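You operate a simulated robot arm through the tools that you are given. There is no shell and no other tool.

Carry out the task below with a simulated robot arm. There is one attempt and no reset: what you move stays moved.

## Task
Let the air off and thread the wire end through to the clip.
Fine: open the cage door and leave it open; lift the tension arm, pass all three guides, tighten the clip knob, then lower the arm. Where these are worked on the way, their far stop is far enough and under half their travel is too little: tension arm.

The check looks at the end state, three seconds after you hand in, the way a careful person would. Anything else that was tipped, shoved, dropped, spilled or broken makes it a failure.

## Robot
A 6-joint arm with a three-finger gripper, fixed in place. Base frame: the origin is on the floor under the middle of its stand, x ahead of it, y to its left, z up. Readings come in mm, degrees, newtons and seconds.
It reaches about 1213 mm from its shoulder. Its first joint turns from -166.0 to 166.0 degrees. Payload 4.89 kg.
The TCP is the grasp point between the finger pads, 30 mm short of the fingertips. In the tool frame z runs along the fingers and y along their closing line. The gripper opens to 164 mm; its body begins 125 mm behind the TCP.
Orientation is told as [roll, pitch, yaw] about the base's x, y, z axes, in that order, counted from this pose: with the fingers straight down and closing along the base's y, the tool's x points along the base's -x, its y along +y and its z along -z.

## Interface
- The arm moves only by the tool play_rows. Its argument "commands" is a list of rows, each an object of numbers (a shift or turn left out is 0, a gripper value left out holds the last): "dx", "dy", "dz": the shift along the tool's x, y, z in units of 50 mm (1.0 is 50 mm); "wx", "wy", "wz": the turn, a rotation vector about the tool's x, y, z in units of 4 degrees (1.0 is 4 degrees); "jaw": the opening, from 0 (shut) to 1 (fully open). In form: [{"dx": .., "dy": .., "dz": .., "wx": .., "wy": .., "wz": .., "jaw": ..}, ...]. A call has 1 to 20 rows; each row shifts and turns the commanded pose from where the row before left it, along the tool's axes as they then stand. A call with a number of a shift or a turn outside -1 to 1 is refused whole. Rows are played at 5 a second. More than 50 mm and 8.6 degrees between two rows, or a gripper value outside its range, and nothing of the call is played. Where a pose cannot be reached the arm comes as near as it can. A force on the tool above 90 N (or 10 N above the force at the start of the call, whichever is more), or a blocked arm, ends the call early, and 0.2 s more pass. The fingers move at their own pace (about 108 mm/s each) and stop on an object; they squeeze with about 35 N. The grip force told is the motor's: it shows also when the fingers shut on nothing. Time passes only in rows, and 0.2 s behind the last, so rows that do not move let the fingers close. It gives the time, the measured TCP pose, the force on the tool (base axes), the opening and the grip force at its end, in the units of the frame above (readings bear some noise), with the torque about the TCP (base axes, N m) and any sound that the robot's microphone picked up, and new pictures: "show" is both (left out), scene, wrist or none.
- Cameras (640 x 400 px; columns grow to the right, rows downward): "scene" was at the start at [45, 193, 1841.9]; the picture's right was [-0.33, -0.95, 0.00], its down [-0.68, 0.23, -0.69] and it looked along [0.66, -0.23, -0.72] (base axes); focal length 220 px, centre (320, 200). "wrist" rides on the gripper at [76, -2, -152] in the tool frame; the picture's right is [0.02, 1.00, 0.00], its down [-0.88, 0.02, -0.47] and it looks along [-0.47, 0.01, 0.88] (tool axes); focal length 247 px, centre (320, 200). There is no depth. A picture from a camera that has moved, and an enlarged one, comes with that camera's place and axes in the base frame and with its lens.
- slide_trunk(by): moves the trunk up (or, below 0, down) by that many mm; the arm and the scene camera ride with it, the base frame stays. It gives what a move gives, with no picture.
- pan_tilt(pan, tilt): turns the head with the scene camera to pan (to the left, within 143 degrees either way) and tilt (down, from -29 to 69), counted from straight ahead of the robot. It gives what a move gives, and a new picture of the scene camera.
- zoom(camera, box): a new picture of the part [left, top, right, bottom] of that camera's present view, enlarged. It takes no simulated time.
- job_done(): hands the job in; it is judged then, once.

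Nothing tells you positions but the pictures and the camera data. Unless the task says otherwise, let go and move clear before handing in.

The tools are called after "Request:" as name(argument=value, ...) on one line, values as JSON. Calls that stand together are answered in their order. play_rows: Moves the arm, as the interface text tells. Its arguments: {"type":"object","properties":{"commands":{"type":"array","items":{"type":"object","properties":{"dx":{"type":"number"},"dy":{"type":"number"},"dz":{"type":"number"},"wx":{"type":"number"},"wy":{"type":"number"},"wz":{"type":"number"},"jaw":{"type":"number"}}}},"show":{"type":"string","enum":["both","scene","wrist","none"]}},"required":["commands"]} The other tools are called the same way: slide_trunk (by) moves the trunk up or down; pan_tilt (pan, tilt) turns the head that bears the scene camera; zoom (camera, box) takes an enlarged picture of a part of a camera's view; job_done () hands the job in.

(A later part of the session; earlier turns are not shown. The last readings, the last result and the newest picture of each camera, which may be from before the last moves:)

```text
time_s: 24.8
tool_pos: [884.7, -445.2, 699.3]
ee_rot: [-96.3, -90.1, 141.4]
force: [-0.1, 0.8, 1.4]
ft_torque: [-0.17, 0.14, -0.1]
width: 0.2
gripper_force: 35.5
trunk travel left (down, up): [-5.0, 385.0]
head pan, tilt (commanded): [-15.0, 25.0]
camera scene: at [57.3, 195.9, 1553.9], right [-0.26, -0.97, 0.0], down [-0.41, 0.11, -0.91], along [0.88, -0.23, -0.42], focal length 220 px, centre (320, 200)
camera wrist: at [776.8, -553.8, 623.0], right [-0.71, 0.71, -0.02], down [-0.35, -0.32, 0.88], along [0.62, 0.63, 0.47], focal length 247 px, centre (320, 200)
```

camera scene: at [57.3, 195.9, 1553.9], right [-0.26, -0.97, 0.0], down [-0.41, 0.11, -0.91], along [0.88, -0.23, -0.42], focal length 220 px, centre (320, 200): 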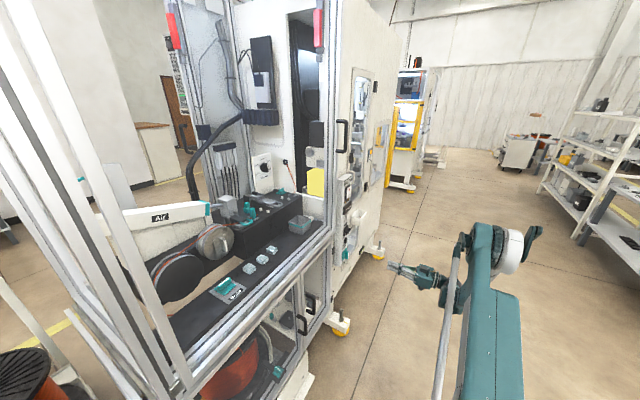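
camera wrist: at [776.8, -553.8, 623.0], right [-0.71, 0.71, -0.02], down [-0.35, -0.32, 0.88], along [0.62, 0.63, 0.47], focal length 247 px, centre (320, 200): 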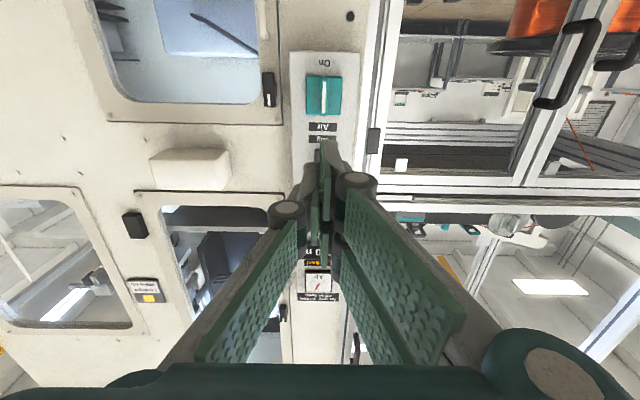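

The valve lever is straight ahead and its label reads "On", so it is now on. I will zoom for its exact place.

Request:
zoom(camera="wrist", box=[280, 50, 360, 100])

Request:
zoom(camera="wrist", box=[270, 80, 370, 143])

Request:
zoom(camera="scene", box=[320, 210, 400, 260])

```text
8.00 times, centred on (320, 75) of wrist
camera zoom: at [776.8, -553.8, 623.0], right [-0.71, 0.71, -0.02], down [-0.35, -0.32, 0.88], along [0.62, 0.63, 0.47], focal length 1976 px, centre (320, 1200)
```

zoom: 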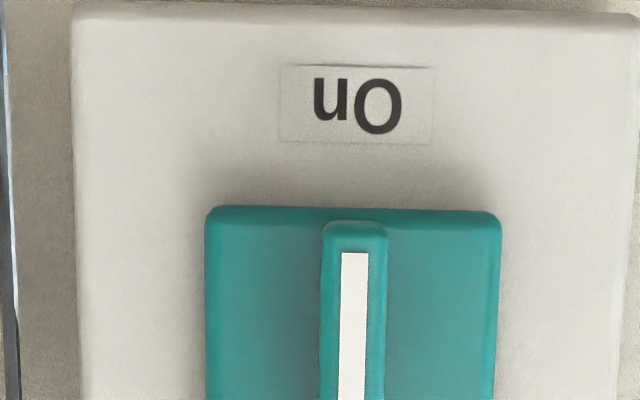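

```text
6.35 times, centred on (320, 112) of wrist
camera zoom: at [776.8, -553.8, 623.0], right [-0.71, 0.71, -0.02], down [-0.35, -0.32, 0.88], along [0.62, 0.63, 0.47], focal length 1568 px, centre (320, 762)
```

zoom: 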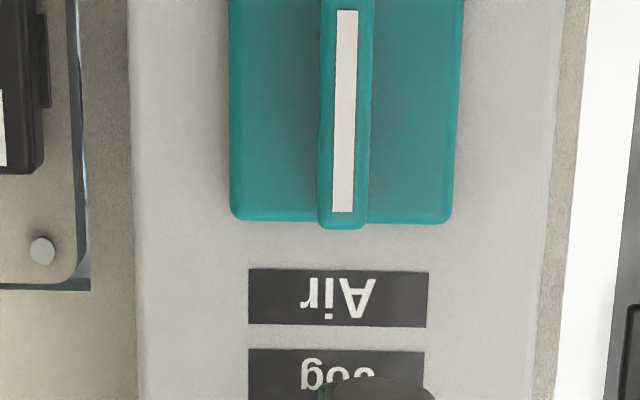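

```text
8.00 times, centred on (360, 235) of scene
camera zoom: at [57.3, 195.9, 1553.9], right [-0.26, -0.97, 0.0], down [-0.41, 0.11, -0.91], along [0.88, -0.23, -0.42], focal length 1760 px, centre (0, -80)
```

zoom: 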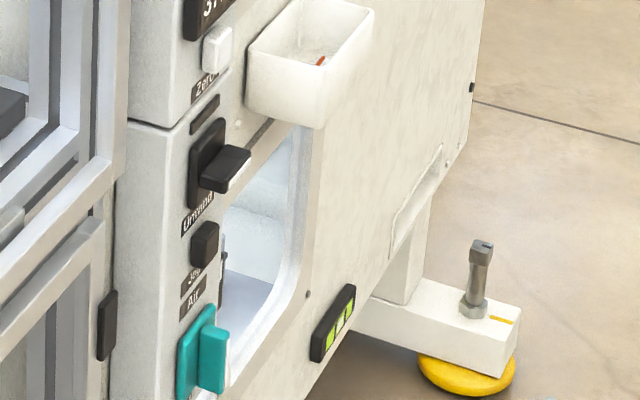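

The fin front is near (1081, -241, 665). I will open the jaws a little, line up and approach to about 80 mm short, then check.

Request:
play_rows(commands=[{"dx": 0.68, "dy": 0.11, "jaw": 0.38}, {"dz": 1}, {"dz": 1}, {"dz": 1}, {"dz": 1}], show="wrist")

Request:
zoom(camera="wrist", box=[240, 100, 400, 200])

```text
time_s: 26.0
tool_pos: [1020.6, -301.3, 663.6]
ee_rot: [-179.4, -90.0, -135.7]
force: [-0.4, -1.9, 1.1]
ft_torque: [-0.07, 0.1, 0.11]
width: 62.3
gripper_force: 0.0
trunk travel left (down, up): [-5.0, 385.0]
head pan, tilt (commanded): [-15.0, 25.0]
camera wrist: at [913.4, -408.9, 586.7], right [-0.71, 0.71, -0.02], down [-0.35, -0.32, 0.88], along [0.62, 0.63, 0.47], focal length 247 px, centre (320, 200)
```

wrist: 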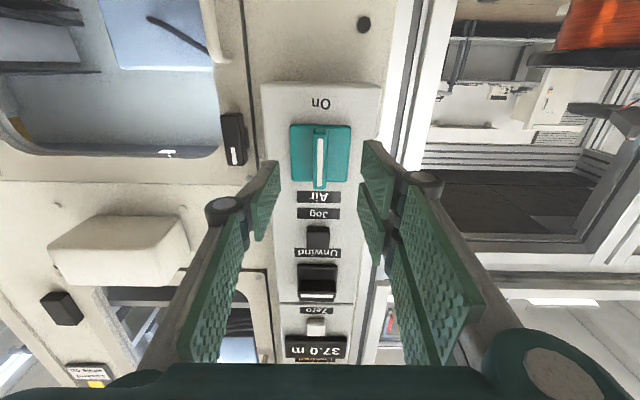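

```text
4.00 times, centred on (320, 150) of wrist
camera zoom: at [913.4, -408.9, 586.7], right [-0.71, 0.71, -0.02], down [-0.35, -0.32, 0.88], along [0.62, 0.63, 0.47], focal length 988 px, centre (320, 400)
```

zoom: 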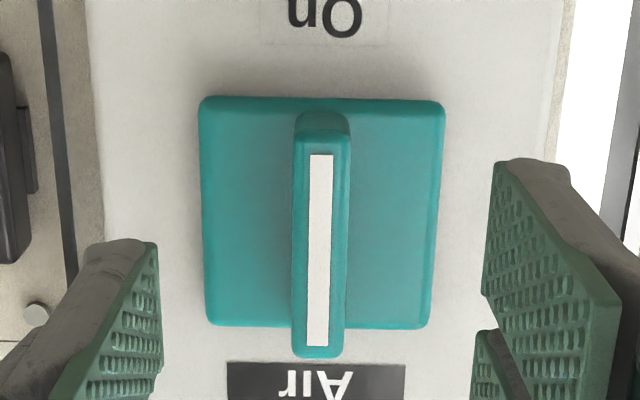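

The fin lies between the fingers with its base plate about 26 mm behind its front. I will advance so the pads cover the fin and close on it.

Request:
play_rows(commands=[{"dz": 0.72, "dx": -0.05}, {"dz": 0.7, "dx": -0.05}, {"jaw": 0}, {}, {}, {}], show="wrist")

Request:
zoom(camera="wrist", box=[240, 120, 400, 220])

```text
time_s: 27.0
tool_pos: [1069.3, -253.4, 668.6]
ee_rot: [-174.7, -89.9, -140.4]
force: [-19.5, -10.7, 10.9]
ft_torque: [0.68, -0.4, 0.47]
width: 12.3
gripper_force: 44.9
trunk travel left (down, up): [-5.0, 385.0]
head pan, tilt (commanded): [-15.0, 25.0]
stopped in row 5: the force on the tool passed its limit at 94 N (the readings are from after the stop); the commanded pose is now the measured one
camera wrist: at [960.8, -360.9, 592.3], right [-0.7, 0.71, -0.02], down [-0.35, -0.32, 0.88], along [0.62, 0.63, 0.47], focal length 247 px, centre (320, 200)
```

wrist: 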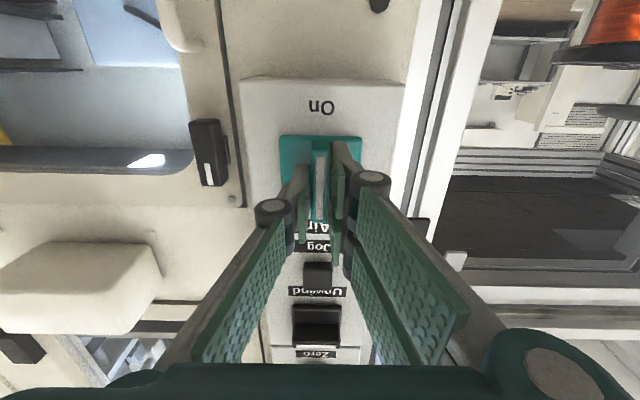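

```text
4.00 times, centred on (320, 170) of wrist
camera zoom: at [960.8, -360.9, 592.3], right [-0.7, 0.71, -0.02], down [-0.35, -0.32, 0.88], along [0.62, 0.63, 0.47], focal length 988 px, centre (320, 320)
```

zoom: 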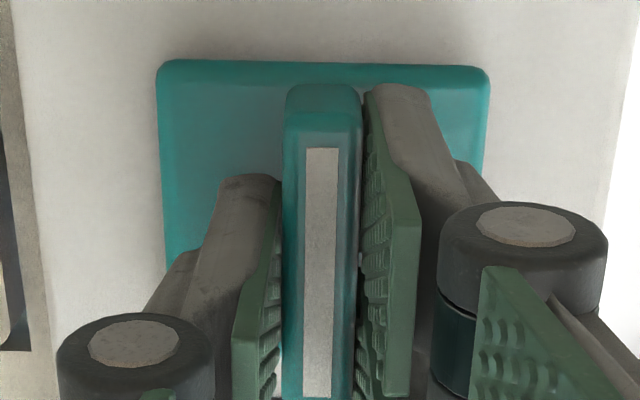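

The fin is gripped (12 mm). I will now twist clockwise a few degrees and watch the torque.

Request:
play_rows(commands=[{"jaw": 0}, {}, {"wz": 0.6}, {"wz": 0.6}, {"wz": 0.6}, {"wz": 0.6}, {}], show="wrist")

Request:
zoom(camera="wrist", box=[240, 120, 400, 220])

```text
time_s: 28.6
tool_pos: [1068.7, -251.8, 667.8]
ee_rot: [90.0, -80.6, -45.5]
force: [-51.7, -16.1, -1.8]
ft_torque: [-1.36, -1.71, 0.6]
width: 16.9
gripper_force: 44.6
trunk travel left (down, up): [-5.0, 385.0]
head pan, tilt (commanded): [-15.0, 25.0]
camera wrist: at [951.3, -352.0, 592.5], right [-0.7, 0.7, 0.15], down [-0.25, -0.42, 0.87], along [0.67, 0.57, 0.47], focal length 247 px, centre (320, 200)
```

wrist: 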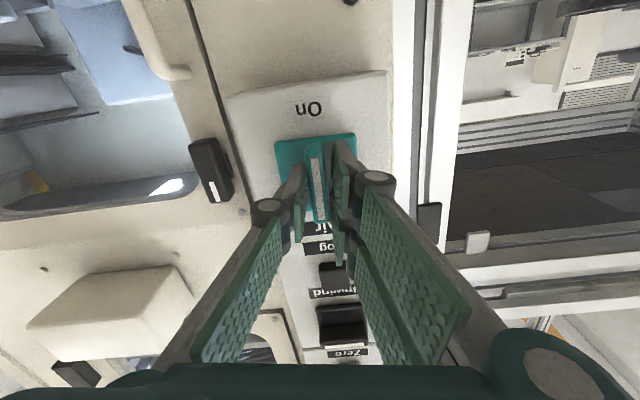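

```text
4.00 times, centred on (320, 170) of wrist
camera zoom: at [951.3, -352.0, 592.5], right [-0.7, 0.7, 0.15], down [-0.25, -0.42, 0.87], along [0.67, 0.57, 0.47], focal length 988 px, centre (320, 320)
```

zoom: 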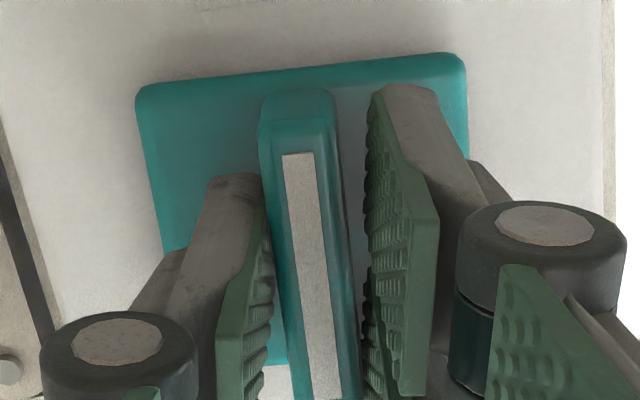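

The fin did not follow clockwise; the gripper slipped around it about 9°. I will turn back and try the other direction.

Request:
play_rows(commands=[{"wz": -0.6}, {"wz": -0.6}, {"wz": -0.6}, {"wz": -0.6}, {"wz": -0.6}, {"wz": -0.6}, {"wz": -0.6}, {"wz": -0.6}, {}], show="wrist")

Request:
zoom(camera="wrist", box=[240, 120, 400, 220])

```text
time_s: 30.6
tool_pos: [1067.2, -253.0, 669.0]
ee_rot: [-90.5, -80.3, 135.3]
force: [-78.0, -16.5, 0.2]
ft_torque: [-0.04, 0.05, 1.14]
width: 12.2
gripper_force: 44.9
trunk travel left (down, up): [-5.0, 385.0]
head pan, tilt (commanded): [-15.0, 25.0]
camera wrist: at [969.6, -369.8, 593.6], right [-0.69, 0.7, -0.19], down [-0.45, -0.22, 0.86], along [0.56, 0.68, 0.47], focal length 247 px, centre (320, 200)
```

wrist: 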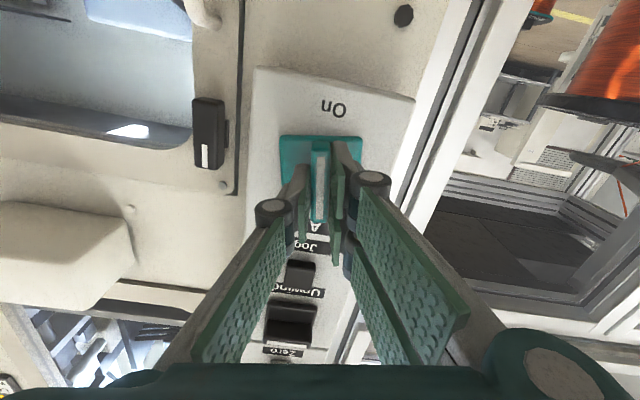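

```text
4.00 times, centred on (320, 170) of wrist
camera zoom: at [969.6, -369.8, 593.6], right [-0.69, 0.7, -0.19], down [-0.45, -0.22, 0.86], along [0.56, 0.68, 0.47], focal length 988 px, centre (320, 320)
```

zoom: 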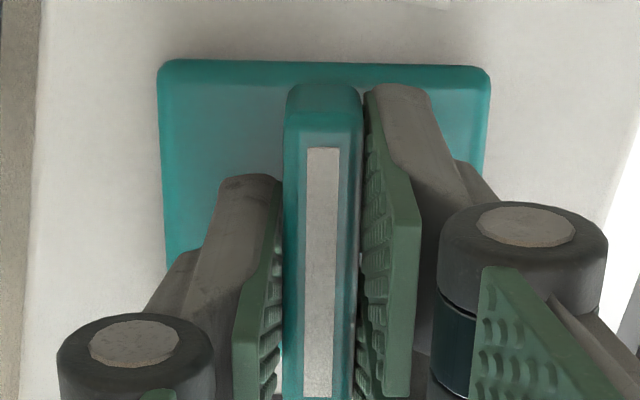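

Turning counter-clockwise works: the plate and fin follow the gripper. The contact force is high, so I will ease back a few mm and go on turning.

Request:
play_rows(commands=[{"dz": -0.06}, {"dy": 0.03}], show="none")

```text
time_s: 31.2
tool_pos: [1067.8, -253.3, 669.5]
ee_rot: [-90.6, -80.5, 135.3]
force: [5.1, -3.4, 17.7]
ft_torque: [0.27, -0.35, 0.04]
width: 12.2
gripper_force: 44.9
trunk travel left (down, up): [-5.0, 385.0]
head pan, tilt (commanded): [-15.0, 25.0]
```

Request:
play_rows(commands=[{"wz": -0.8}, {"wz": -0.8}, {"wz": -0.8}, {"wz": -0.8}, {"wz": -0.8}, {"wz": -0.8}, {}], show="wrist")

```text
time_s: 32.8
tool_pos: [1066.7, -252.6, 667.5]
ee_rot: [-90.1, -61.1, 135.0]
force: [36.7, 9.7, 34.2]
ft_torque: [0.47, -0.61, -0.18]
width: 12.3
gripper_force: 44.9
trunk travel left (down, up): [-5.0, 385.0]
head pan, tilt (commanded): [-15.0, 25.0]
camera wrist: at [984.6, -386.9, 601.6], right [-0.61, 0.61, -0.5], down [-0.65, -0.02, 0.76], along [0.46, 0.79, 0.41], focal length 247 px, centre (320, 200)
```

wrist: 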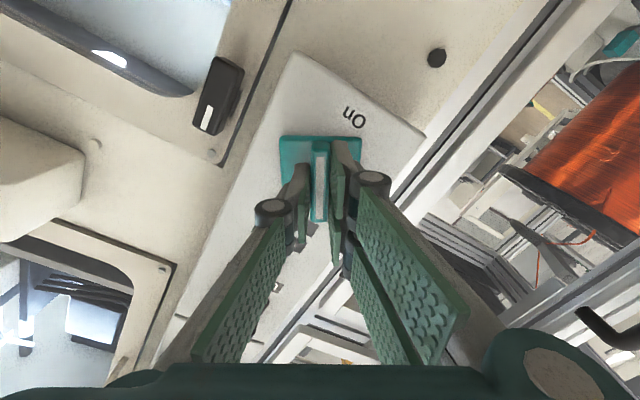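

Request:
play_rows(commands=[{"dx": -0.025, "dy": -0.037, "dz": 0.03}, {"wz": -0.8}, {"wz": -0.8}, {"wz": -0.8}, {"wz": -0.8}, {"wz": -0.8}, {}], show="none")

```text
time_s: 34.4
tool_pos: [1068.3, -252.4, 666.5]
ee_rot: [-89.8, -45.2, 134.8]
force: [-70.6, 12.6, -40.8]
ft_torque: [-0.6, 0.89, 1.16]
width: 12.7
gripper_force: 45.4
trunk travel left (down, up): [-5.0, 385.0]
head pan, tilt (commanded): [-15.0, 25.0]
```

Request:
play_rows(commands=[{"dx": -0.006, "dy": 0.042, "dz": -0.038}, {"wz": -0.7}, {"wz": -0.7}, {"wz": -0.7}, {}], show="none")

```text
time_s: 35.6
tool_pos: [1067.5, -251.2, 667.6]
ee_rot: [-89.8, -36.7, 134.8]
force: [12.9, 23.4, -18.6]
ft_torque: [-0.2, 0.25, 0.14]
width: 12.1
gripper_force: 44.4
trunk travel left (down, up): [-5.0, 385.0]
head pan, tilt (commanded): [-15.0, 25.0]
```

Request:
play_rows(commands=[{"wz": -0.7}, {"wz": -0.7}, {"wz": -0.7}, {"wz": -0.7}, {}], show="wrist")

```text
time_s: 36.8
tool_pos: [1066.4, -251.6, 665.7]
ee_rot: [-90.0, -25.6, 134.9]
force: [28.1, 29.5, -17.8]
ft_torque: [-0.18, 0.27, 0.04]
width: 12.4
gripper_force: 45.5
trunk travel left (down, up): [-5.0, 385.0]
head pan, tilt (commanded): [-15.0, 25.0]
camera wrist: at [1006.1, -408.2, 635.0], right [-0.29, 0.29, -0.91], down [-0.9, 0.24, 0.36], along [0.32, 0.93, 0.19], focal length 247 px, centre (320, 200)
```

wrist: 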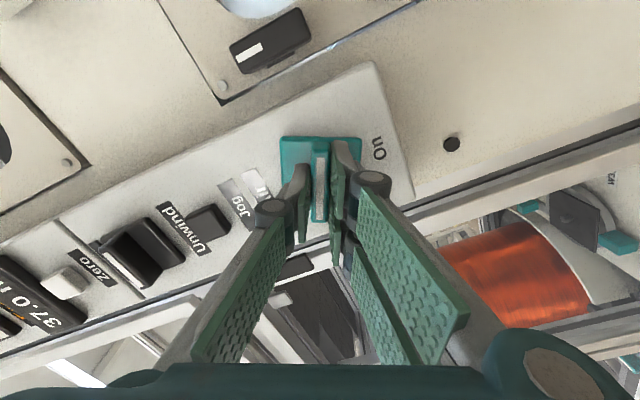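

Request:
play_rows(commands=[{"dz": 0.03, "dx": 0.01}, {"wz": -0.7}, {"wz": -0.7}, {"wz": -0.7}, {"wz": -0.7}, {}], show="none")

```text
time_s: 38.2
tool_pos: [1067.0, -252.3, 665.1]
ee_rot: [-89.8, -14.4, 134.8]
force: [-51.0, 14.3, -42.7]
ft_torque: [-0.61, 0.77, 0.94]
width: 12.2
gripper_force: 45.4
trunk travel left (down, up): [-5.0, 385.0]
head pan, tilt (commanded): [-15.0, 25.0]
```

Request:
play_rows(commands=[{"dx": -0.019, "dy": 0.031, "dz": -0.02}, {"wz": -0.7}, {"wz": -0.7}, {"wz": -0.7}, {}], show="none")

```text
time_s: 39.4
tool_pos: [1066.7, -251.0, 665.7]
ee_rot: [-89.6, -7.6, 134.6]
force: [5.4, 12.1, -24.0]
ft_torque: [-0.28, 0.34, 0.23]
width: 12.3
gripper_force: 45.2
trunk travel left (down, up): [-5.0, 385.0]
head pan, tilt (commanded): [-15.0, 25.0]
```

Request:
play_rows(commands=[{"wz": -0.7}, {"wz": -0.7}, {"wz": -0.5}, {}], show="wrist")

Request:
zoom(camera="wrist", box=[200, 80, 440, 230])

Request:
zoom(camera="scene", box=[320, 160, 400, 260])

```text
time_s: 40.4
tool_pos: [1066.4, -252.4, 666.0]
ee_rot: [-88.0, -7.0, 134.3]
force: [16.3, 10.3, -18.1]
ft_torque: [0.51, -0.48, -0.42]
width: 12.4
gripper_force: 45.2
out of reach, approached as far as the arm can: row 1, 3
trunk travel left (down, up): [-5.0, 385.0]
head pan, tilt (commanded): [-15.0, 25.0]
camera wrist: at [1010.6, -412.7, 663.3], right [-0.1, 0.05, -0.99], down [-0.95, 0.29, 0.1], along [0.3, 0.95, 0.02], focal length 247 px, centre (320, 200)
```

wrist: 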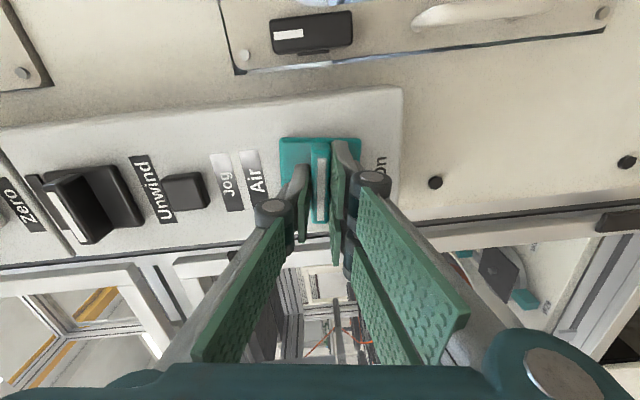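

```text
2.67 times, centred on (320, 155) of wrist
camera zoom: at [1010.6, -412.7, 663.3], right [-0.1, 0.05, -0.99], down [-0.95, 0.29, 0.1], along [0.3, 0.95, 0.02], focal length 659 px, centre (320, 320)
```

zoom: 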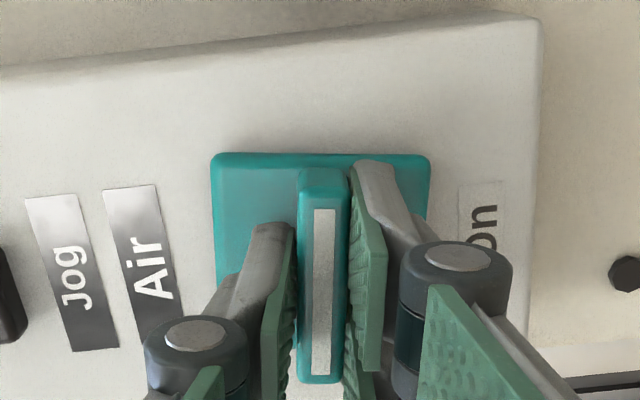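

```text
4.00 times, centred on (360, 210) of scene
camera zoom: at [59.4, 195.4, 1553.9], right [-0.26, -0.97, 0.0], down [-0.41, 0.11, -0.91], along [0.88, -0.23, -0.42], focal length 880 px, centre (160, 160)
```

zoom: 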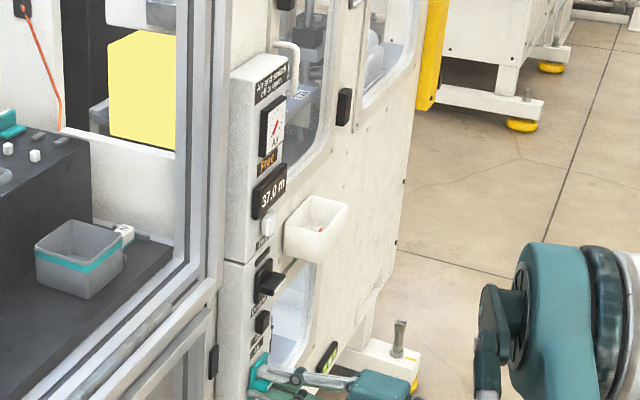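

The lever is about 83° round and the panel indicator seems to have changed. I will zoom on it.

Request:
zoom(camera="scene", box=[330, 175, 370, 200])

Request:
zoom(camera="scene", box=[330, 190, 370, 215])

Request:
play_rows(commands=[{}, {}, {}, {}, {}], show="none")

Request:
zoom(camera="scene", box=[330, 175, 370, 200])

```text
16.00 times, centred on (350, 188) of scene
camera zoom: at [59.4, 195.4, 1553.9], right [-0.26, -0.97, 0.0], down [-0.41, 0.11, -0.91], along [0.88, -0.23, -0.42], focal length 3520 px, centre (-160, 400)
```

zoom: 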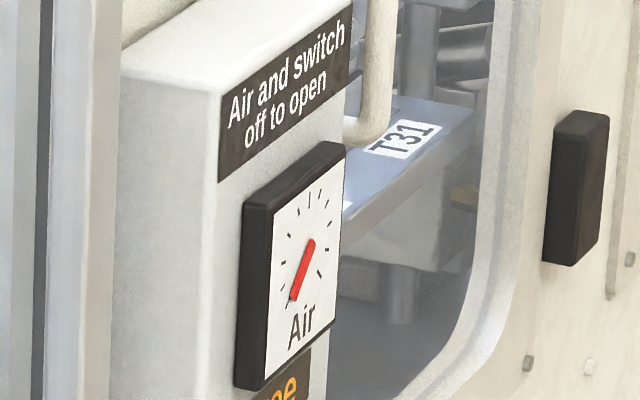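

```text
16.00 times, centred on (350, 202) of scene
camera zoom: at [59.4, 195.4, 1553.9], right [-0.26, -0.97, 0.0], down [-0.41, 0.11, -0.91], along [0.88, -0.23, -0.42], focal length 3520 px, centre (-160, 160)
```

zoom: 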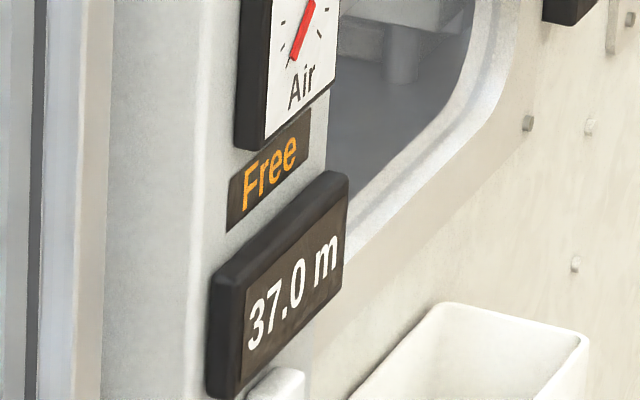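

```text
time_s: 41.6
tool_pos: [1067.0, -251.5, 666.3]
ee_rot: [-88.0, -7.0, 134.4]
force: [26.7, 8.3, -11.2]
ft_torque: [0.56, -0.6, -0.15]
width: 12.4
gripper_force: 44.9
trunk travel left (down, up): [-5.0, 385.0]
head pan, tilt (commanded): [-15.0, 25.0]
```

```text
16.00 times, centred on (350, 188) of scene
camera zoom: at [59.4, 195.4, 1553.9], right [-0.26, -0.97, 0.0], down [-0.41, 0.11, -0.91], along [0.88, -0.23, -0.42], focal length 3520 px, centre (-160, 400)
```

zoom: 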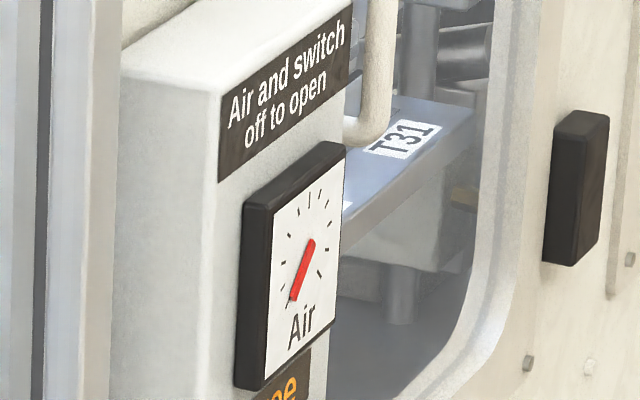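

The display now reads "Free" and the Air gauge is at zero. I will nudge the lever a bit further toward its stop before letting go.

Request:
play_rows(commands=[{"wz": -0.5}, {"wz": -0.5}, {"wz": -0.5}, {}], show="none")

```text
time_s: 42.6
tool_pos: [1066.7, -252.6, 665.5]
ee_rot: [-87.0, -6.7, 134.4]
force: [26.1, 7.5, -5.4]
ft_torque: [0.7, -0.7, 0.01]
width: 12.9
gripper_force: 45.0
out of reach, approached as far as the arm can: row 2
trunk travel left (down, up): [-5.0, 385.0]
head pan, tilt (commanded): [-15.0, 25.0]
```

The arm's wrist is at its limit here, but the interlock reads Free with zero air, so I will release and back off.

Request:
play_rows(commands=[{"jaw": 0.3}, {}, {}, {"dz": -0.8}, {"dz": -1}, {"dz": -1}, {"dz": -1}, {}], show="both")

Request:
zoom(camera="wrist", box=[200, 0, 440, 150])

Request:
zoom(camera="scene", box=[320, 190, 400, 260])

```text
time_s: 44.4
tool_pos: [930.1, -383.9, 674.9]
ee_rot: [-87.3, -7.4, 134.3]
force: [-0.6, 0.6, -0.9]
ft_torque: [0.02, -0.01, -0.05]
width: 49.1
gripper_force: 0.1
trunk travel left (down, up): [-5.0, 385.0]
head pan, tilt (commanded): [-15.0, 25.0]
camera scene: at [58.0, 195.4, 1553.9], right [-0.26, -0.97, 0.0], down [-0.41, 0.11, -0.91], along [0.88, -0.23, -0.42], focal length 220 px, centre (320, 200)
camera wrist: at [874.0, -544.9, 672.8], right [-0.11, 0.04, -0.99], down [-0.95, 0.29, 0.12], along [0.3, 0.95, 0.01], focal length 247 px, centre (320, 200)
```

scene: 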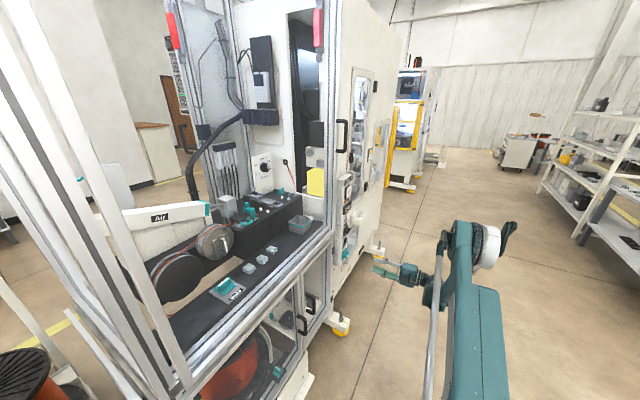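
wrist: 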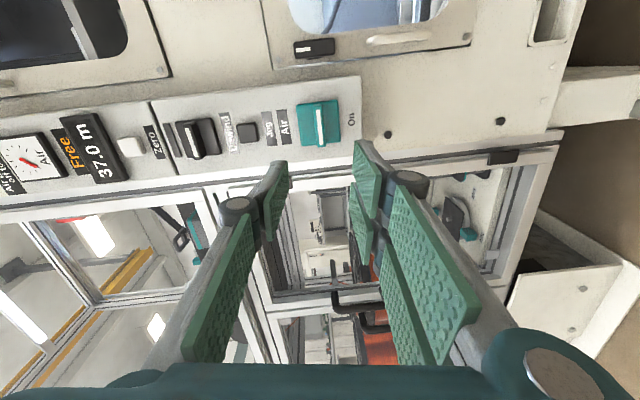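

```text
2.67 times, centred on (320, 75) of wrist
camera zoom: at [874.0, -544.9, 672.8], right [-0.11, 0.04, -0.99], down [-0.95, 0.29, 0.12], along [0.3, 0.95, 0.01], focal length 659 px, centre (320, 533)
```

zoom: 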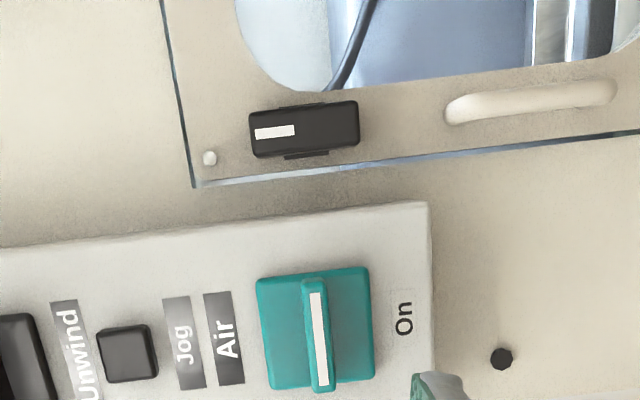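

```text
5.71 times, centred on (360, 225) of scene
camera zoom: at [58.0, 195.4, 1553.9], right [-0.26, -0.97, 0.0], down [-0.41, 0.11, -0.91], along [0.88, -0.23, -0.42], focal length 1257 px, centre (91, 57)
```

zoom: 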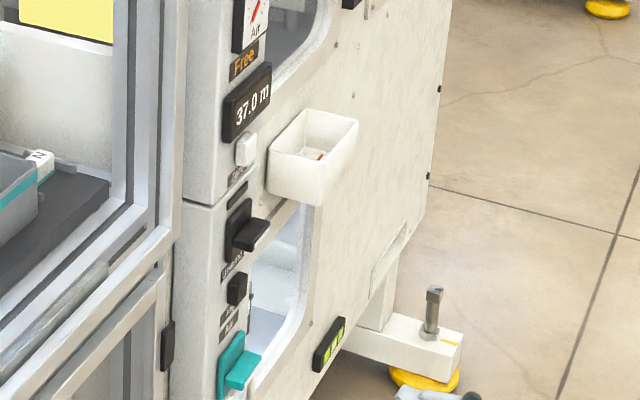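

Air valve is off with "Free" shown. Before pulling the door I want to know how it moves, so I will inspect the left post for hinges and the top for tracks.

Request:
pan_tilt(pan=20, tilt=20)

Request:
zoom(camera="scene", box=[160, 0, 480, 200])

Request:
zoom(camera="scene", box=[160, 200, 480, 400])

Request:
pan_tilt(pan=10, tilt=-15)

Request:
zoom(camera="scene", box=[100, 100, 420, 300])

Request:
pan_tilt(pan=-30, tilt=0)

```text
time_s: 45.5
tool_pos: [930.3, -384.5, 673.6]
ee_rot: [-87.4, -7.3, 134.3]
force: [-0.2, 0.0, -0.6]
ft_torque: [-0.01, 0.0, 0.02]
width: 49.1
gripper_force: 0.1
trunk travel left (down, up): [-5.0, 385.0]
head pan, tilt (commanded): [20.0, 20.0]
camera scene: at [56.4, 251.0, 1562.0], right [0.34, -0.94, 0.0], down [-0.32, -0.12, -0.94], along [0.88, 0.32, -0.34], focal length 220 px, centre (320, 200)
```

scene: 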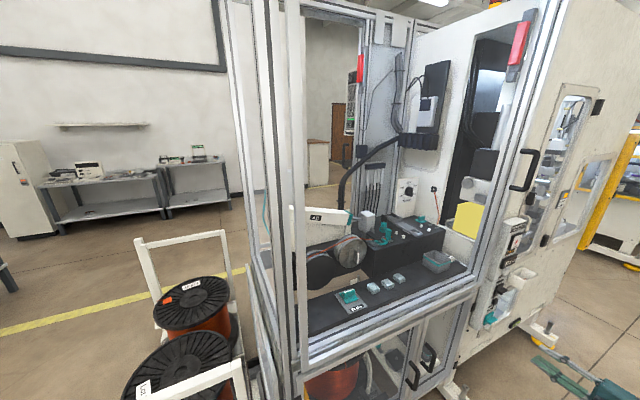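

```text
2.00 times, centred on (320, 100) of scene
camera zoom: at [56.4, 251.0, 1562.0], right [0.34, -0.94, 0.0], down [-0.32, -0.12, -0.94], along [0.88, 0.32, -0.34], focal length 440 px, centre (320, 400)
```

zoom: 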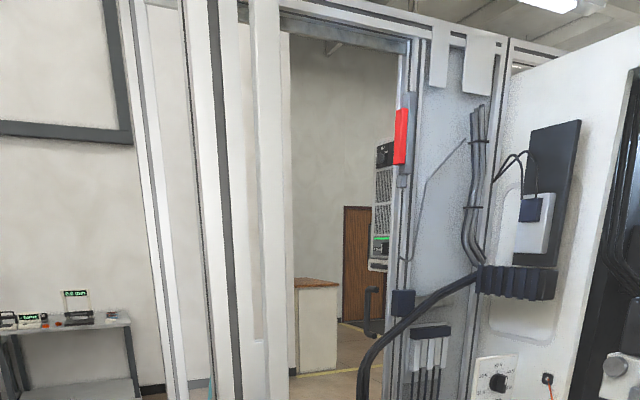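

```text
2.00 times, centred on (320, 300) of scene
camera zoom: at [56.4, 251.0, 1562.0], right [0.34, -0.94, 0.0], down [-0.32, -0.12, -0.94], along [0.88, 0.32, -0.34], focal length 440 px, centre (320, 0)
```

zoom: 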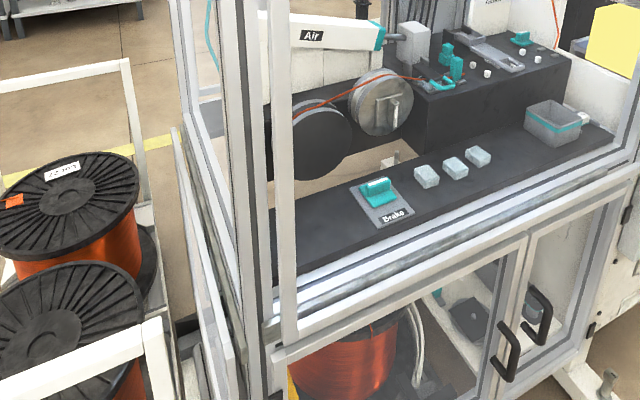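

```text
time_s: 46.5
tool_pos: [930.9, -384.1, 675.1]
ee_rot: [-87.3, -7.2, 134.3]
force: [0.7, 0.6, -0.1]
ft_torque: [0.02, 0.03, 0.02]
width: 49.3
gripper_force: 0.0
trunk travel left (down, up): [-5.0, 385.0]
head pan, tilt (commanded): [10.0, -15.0]
camera scene: at [48.2, 233.2, 1616.7], right [0.17, -0.98, 0.0], down [0.25, 0.04, -0.97], along [0.95, 0.17, 0.26], focal length 220 px, centre (320, 200)
```

scene: 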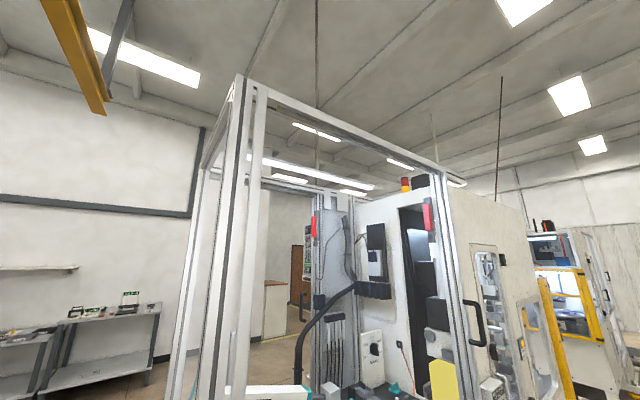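

```text
2.00 times, centred on (260, 200) of scene
camera zoom: at [48.2, 233.2, 1616.7], right [0.17, -0.98, 0.0], down [0.25, 0.04, -0.97], along [0.95, 0.17, 0.26], focal length 440 px, centre (440, 200)
```

zoom: 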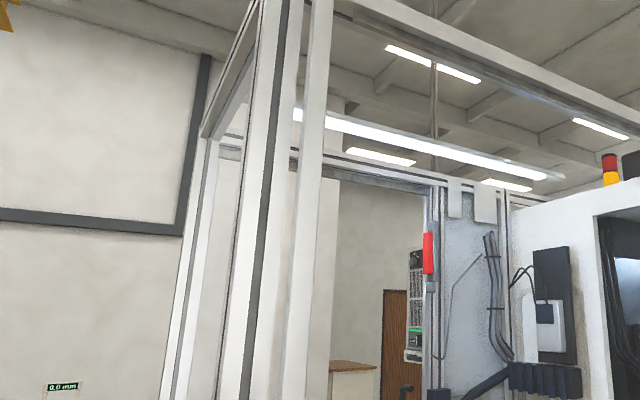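

```text
time_s: 47.5
tool_pos: [930.8, -383.0, 674.7]
ee_rot: [-87.3, -7.3, 134.3]
force: [0.9, -0.4, 0.4]
ft_torque: [0.0, -0.02, -0.02]
width: 49.3
gripper_force: 0.0
trunk travel left (down, up): [-5.0, 385.0]
head pan, tilt (commanded): [-30.0, 0.0]
camera scene: at [46.9, 174.3, 1594.3], right [-0.5, -0.87, 0.0], down [0.0, 0.0, -1.0], along [0.87, -0.5, 0.0], focal length 220 px, centre (320, 200)
```

scene: 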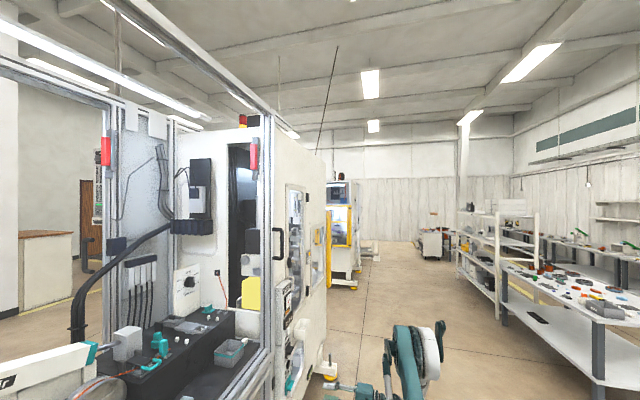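

The door has a stile at the left and the handle at the right; I will test its motion gently. First I turn the wrist back upright, raise the trunk and go to the handle height.

Request:
play_rows(commands=[{"wz": 1}, {"wz": 1}, {"wz": 1}, {"wz": 1}, {"wz": 1}, {"wz": 1}, {"wz": 1}, {"wz": 1}, {"wz": 1}, {"wz": 1}, {"wz": 1}, {"wz": 1}, {"wz": 1}, {"wz": 1}, {"wz": 1}, {"wz": 1}, {"wz": 1}, {"wz": 1}, {"wz": 1}, {"wz": 1}], show="none")

Request:
slide_trunk(by=260)

Request:
play_rows(commands=[{"wz": 0.7}, {"dz": -1}, {"dz": -1}, {"dx": -1}, {"dx": -1}, {"dx": -1}, {"dx": -1}, {"dx": -1}, {"dx": -1}, {"dx": -1}, {"dx": -1}, {"dx": -1}, {"dx": -1}], show="both")

```text
time_s: 51.7
tool_pos: [929.2, -384.2, 674.3]
ee_rot: [-64.4, -84.5, 109.2]
force: [1.0, -0.1, 0.6]
ft_torque: [0.0, -0.02, -0.04]
width: 49.2
gripper_force: 0.1
trunk travel left (down, up): [-5.0, 385.0]
head pan, tilt (commanded): [-30.0, 0.0]
```

```text
time_s: 54.4
tool_pos: [931.5, -385.5, 933.5]
ee_rot: [-64.7, -84.4, 109.5]
force: [0.6, 0.4, 0.1]
ft_torque: [0.0, -0.01, 0.02]
width: 49.2
gripper_force: 0.0
trunk travel left (down, up): [-265.0, 125.0]
head pan, tilt (commanded): [-30.0, 0.0]
```

```text
time_s: 57.2
tool_pos: [863.9, -429.8, 1437.8]
ee_rot: [-44.0, -86.6, 88.6]
force: [-0.1, -0.6, -1.1]
ft_torque: [0.04, -0.04, 0.13]
width: 49.4
gripper_force: 0.0
trunk travel left (down, up): [-265.0, 125.0]
head pan, tilt (commanded): [-30.0, 0.0]
camera scene: at [47.2, 173.7, 1854.4], right [-0.5, -0.87, 0.0], down [0.0, 0.0, -1.0], along [0.87, -0.5, 0.0], focal length 220 px, centre (320, 200)
camera wrist: at [755.5, -542.0, 1367.9], right [-0.7, 0.71, -0.06], down [-0.35, -0.27, 0.9], along [0.62, 0.65, 0.43], focal length 247 px, centre (320, 200)
```

scene: 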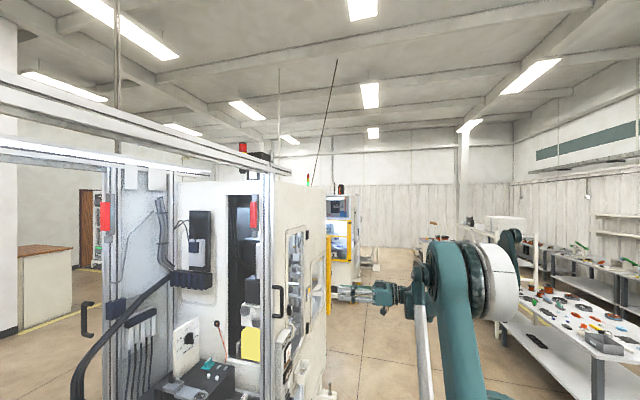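
wrist: 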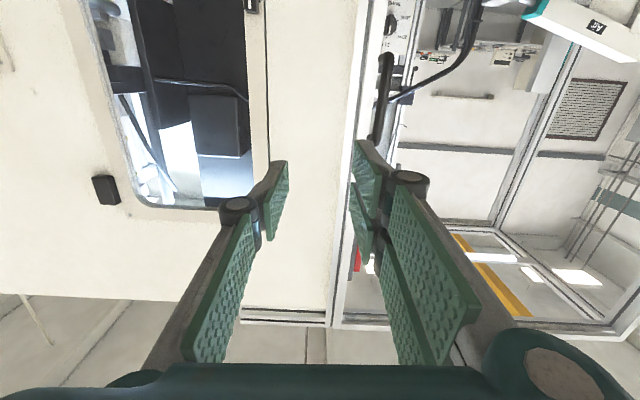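

The handle is to my left of the fingers' line. I will move left to line up with it.

Request:
play_rows(commands=[{"dy": 1}, {"dy": 1}, {"dy": 0.9}, {"wy": -0.5}, {"jaw": 0.5}], show="wrist")

Request:
zoom(camera="wrist", box=[200, 40, 440, 190])

Request:
pan_tilt(pan=-30, tilt=20)

Request:
zoom(camera="scene", box=[220, 130, 380, 230])

```text
time_s: 58.4
tool_pos: [758.9, -325.2, 1431.2]
ee_rot: [-79.7, -87.6, 124.3]
force: [-0.2, 0.1, -0.1]
ft_torque: [0.05, -0.02, 0.04]
width: 81.6
gripper_force: 0.0
trunk travel left (down, up): [-265.0, 125.0]
head pan, tilt (commanded): [-30.0, 0.0]
camera wrist: at [651.4, -436.2, 1356.5], right [-0.7, 0.71, -0.06], down [-0.37, -0.29, 0.88], along [0.61, 0.64, 0.47], focal length 247 px, centre (320, 200)
```

wrist: 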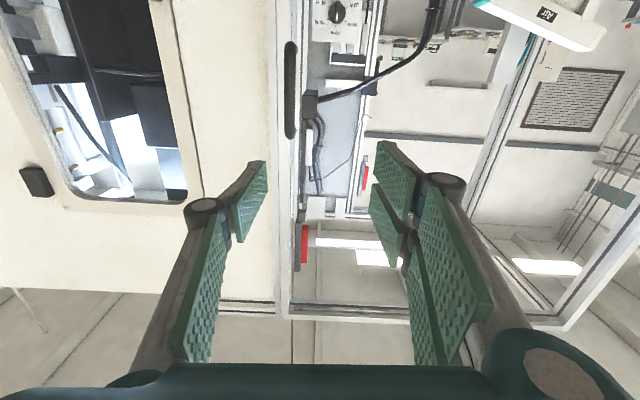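

```text
2.67 times, centred on (320, 115) of wrist
camera zoom: at [651.4, -436.2, 1356.5], right [-0.7, 0.71, -0.06], down [-0.37, -0.29, 0.88], along [0.61, 0.64, 0.47], focal length 659 px, centre (320, 427)
```

zoom: 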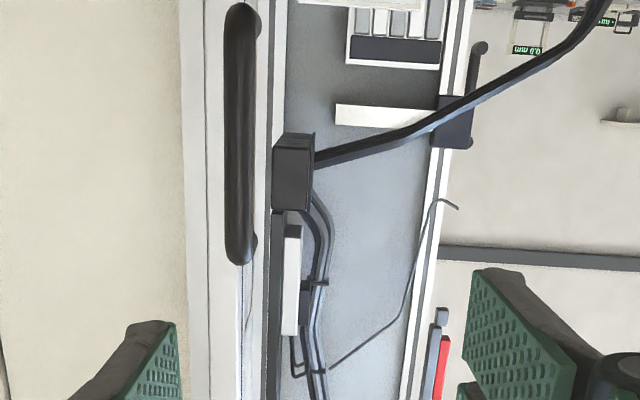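

```text
time_s: 59.2
tool_pos: [756.6, -326.3, 1431.4]
ee_rot: [-79.5, -87.5, 124.3]
force: [0.3, 0.3, -0.4]
ft_torque: [-0.03, 0.02, -0.05]
width: 82.1
gripper_force: 0.2
trunk travel left (down, up): [-265.0, 125.0]
head pan, tilt (commanded): [-30.0, 20.0]
camera scene: at [49.6, 172.6, 1822.1], right [-0.5, -0.87, 0.0], down [-0.3, 0.17, -0.94], along [0.81, -0.47, -0.34], focal length 220 px, centre (320, 200)
```

scene: 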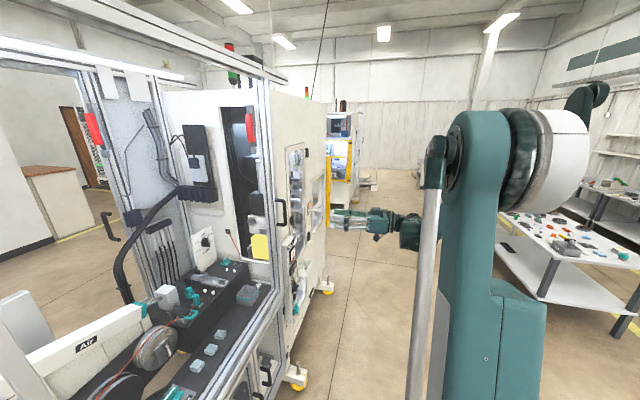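

```text
4.00 times, centred on (300, 180) of scene
camera zoom: at [49.6, 172.6, 1822.1], right [-0.5, -0.87, 0.0], down [-0.3, 0.17, -0.94], along [0.81, -0.47, -0.34], focal length 880 px, centre (400, 280)
```

zoom: 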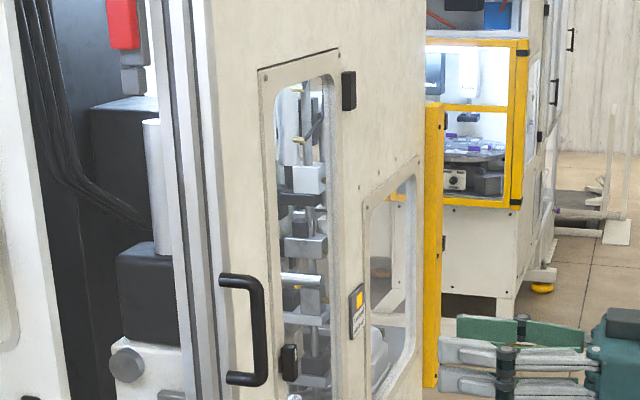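

The handle bar is at about (985, -170), u≈815, v≈576, spanning z 1325–1467. I will line up and approach it with open fingers.

Request:
play_rows(commands=[{"dy": -0.97}, {"dx": 0.65}, {"dz": 1}, {"dz": 1}, {"dz": 1}, {"dz": 0.9}], show="wrist")

Request:
zoom(camera="wrist", box=[200, 80, 440, 230])

```text
time_s: 60.6
tool_pos: [933.4, -223.6, 1398.4]
ee_rot: [-80.2, -87.5, 124.8]
force: [0.3, -0.4, 0.2]
ft_torque: [-0.02, 0.02, 0.06]
width: 81.9
gripper_force: 0.0
trunk travel left (down, up): [-265.0, 125.0]
head pan, tilt (commanded): [-30.0, 20.0]
camera wrist: at [825.8, -334.1, 1323.5], right [-0.7, 0.71, -0.06], down [-0.37, -0.29, 0.88], along [0.61, 0.64, 0.47], focal length 247 px, centre (320, 200)
```

wrist: 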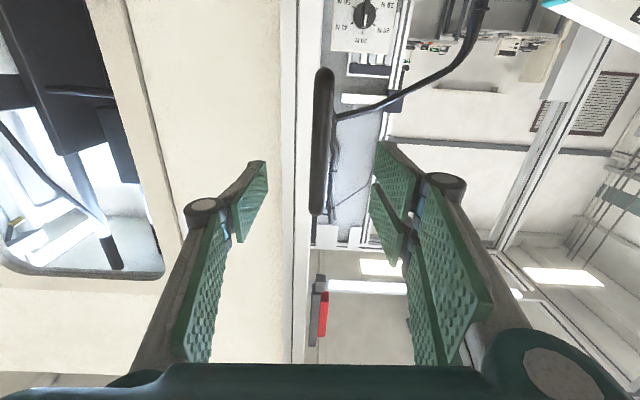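

```text
2.67 times, centred on (320, 155) of wrist
camera zoom: at [825.8, -334.1, 1323.5], right [-0.7, 0.71, -0.06], down [-0.37, -0.29, 0.88], along [0.61, 0.64, 0.47], focal length 659 px, centre (320, 320)
```

zoom: 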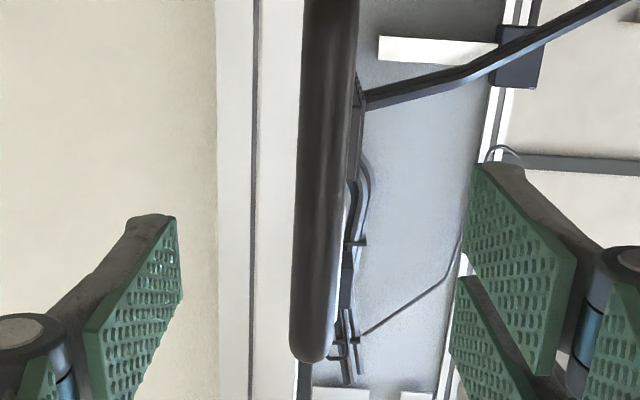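

Well aligned. I will advance the last 70 mm and close on the handle.

Request:
play_rows(commands=[{"dz": 0.7}, {"dz": 0.65}, {"jaw": 0}, {}, {}, {}], show="wrist")

Request:
zoom(camera="wrist", box=[200, 100, 440, 250])

```text
time_s: 62.0
tool_pos: [980.2, -174.6, 1398.0]
ee_rot: [-79.5, -87.5, 124.2]
force: [10.2, 1.7, 5.0]
ft_torque: [1.58, 1.16, -0.06]
width: 18.0
gripper_force: 44.9
trunk travel left (down, up): [-265.0, 125.0]
head pan, tilt (commanded): [-30.0, 20.0]
camera wrist: at [872.8, -285.1, 1323.4], right [-0.7, 0.71, -0.06], down [-0.37, -0.29, 0.88], along [0.61, 0.64, 0.47], focal length 247 px, centre (320, 200)
```

wrist: 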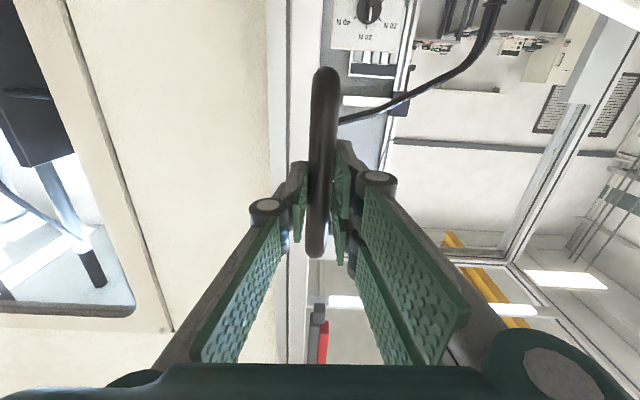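

```text
2.67 times, centred on (320, 175) of wrist
camera zoom: at [872.8, -285.1, 1323.4], right [-0.7, 0.71, -0.06], down [-0.37, -0.29, 0.88], along [0.61, 0.64, 0.47], focal length 659 px, centre (320, 267)
```

zoom: 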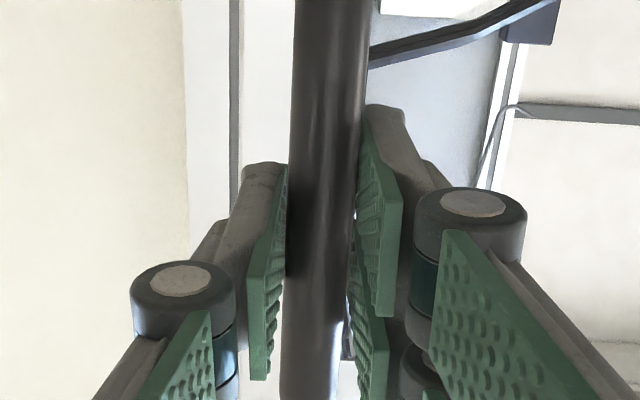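

Handle gripped (18 mm). I will pull straight out gently and watch the force.

Request:
play_rows(commands=[{"dz": -0.1}, {"dz": -0.1}, {}], show="none")

```text
time_s: 62.8
tool_pos: [974.0, -179.0, 1398.1]
ee_rot: [-76.6, -87.5, 121.4]
force: [28.6, 25.0, -1.2]
ft_torque: [1.49, 1.12, -0.04]
width: 18.5
gripper_force: 45.1
trunk travel left (down, up): [-265.0, 125.0]
head pan, tilt (commanded): [-30.0, 20.0]
```

Request:
play_rows(commands=[{"dz": -0.15}, {"dz": -0.15}, {"dz": -0.15}, {}], show="wrist")

Request:
zoom(camera="scene", box=[220, 130, 380, 230])

```text
time_s: 63.8
tool_pos: [954.5, -197.2, 1399.0]
ee_rot: [-80.1, -87.6, 124.9]
force: [-0.4, -0.3, 0.6]
ft_torque: [-0.01, 0.04, 0.07]
width: 0.0
gripper_force: 44.7
trunk travel left (down, up): [-265.0, 125.0]
head pan, tilt (commanded): [-30.0, 20.0]
camera wrist: at [848.8, -308.5, 1323.8], right [-0.7, 0.71, -0.06], down [-0.37, -0.29, 0.88], along [0.61, 0.64, 0.47], focal length 247 px, centre (320, 200)
```

wrist: 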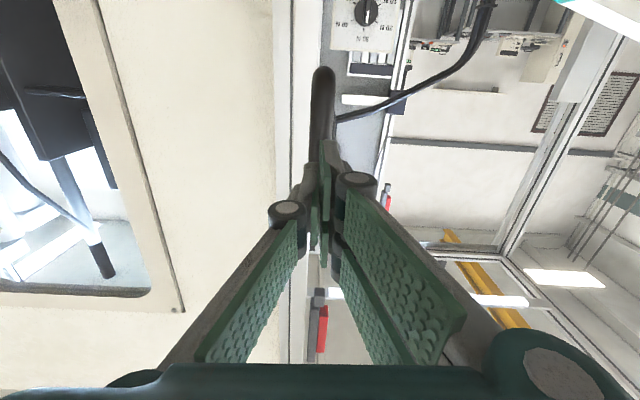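

```text
4.00 times, centred on (300, 180) of scene
camera zoom: at [48.9, 171.9, 1822.1], right [-0.5, -0.87, 0.0], down [-0.3, 0.17, -0.94], along [0.81, -0.47, -0.34], focal length 880 px, centre (400, 280)
```

zoom: 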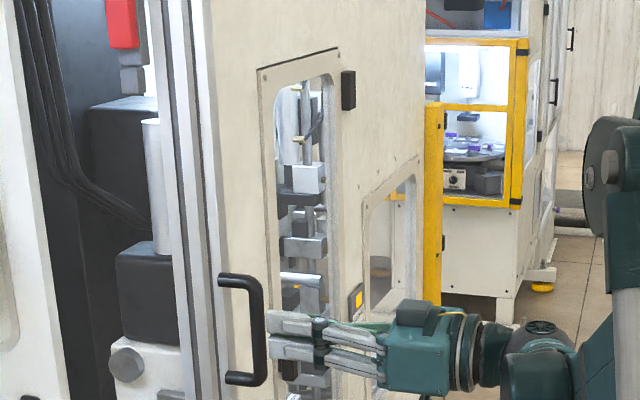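

The pull slipped off and the door did not move outward, so it likely slides sideways. I will re-grip a bit deeper and try sliding left.

Request:
play_rows(commands=[{"dz": -1, "jaw": 0.45}, {}, {"dz": 0.9}, {"dz": 0.85}, {"jaw": 0}, {}, {}, {}], show="none")

Request:
play_rows(commands=[{"dy": 0.1}, {"dy": 0.1}, {}], show="wrist")

```text
time_s: 65.6
tool_pos: [982.9, -168.0, 1399.2]
ee_rot: [-80.8, -87.6, 125.5]
force: [-1.5, -12.4, 6.2]
ft_torque: [1.51, 1.24, -0.07]
width: 18.0
gripper_force: 45.3
trunk travel left (down, up): [-265.0, 125.0]
head pan, tilt (commanded): [-30.0, 20.0]
```

```text
time_s: 66.4
tool_pos: [976.3, -161.7, 1398.1]
ee_rot: [-79.8, -87.5, 124.7]
force: [-0.2, -1.6, 7.2]
ft_torque: [1.5, 1.3, 0.03]
width: 17.7
gripper_force: 45.1
trunk travel left (down, up): [-265.0, 125.0]
head pan, tilt (commanded): [-30.0, 20.0]
camera wrist: at [869.1, -272.3, 1322.7], right [-0.7, 0.71, -0.06], down [-0.37, -0.29, 0.88], along [0.61, 0.64, 0.47], focal length 247 px, centre (320, 200)
```

wrist: 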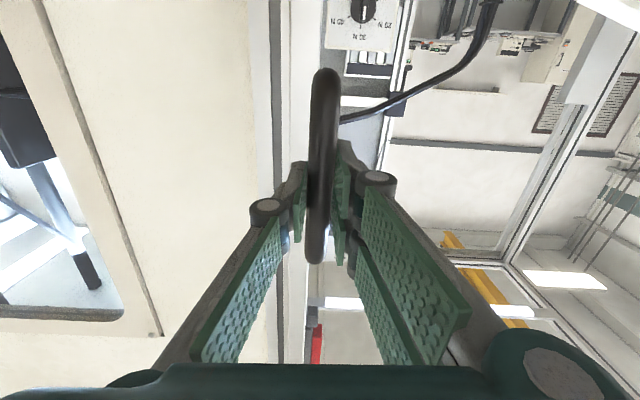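

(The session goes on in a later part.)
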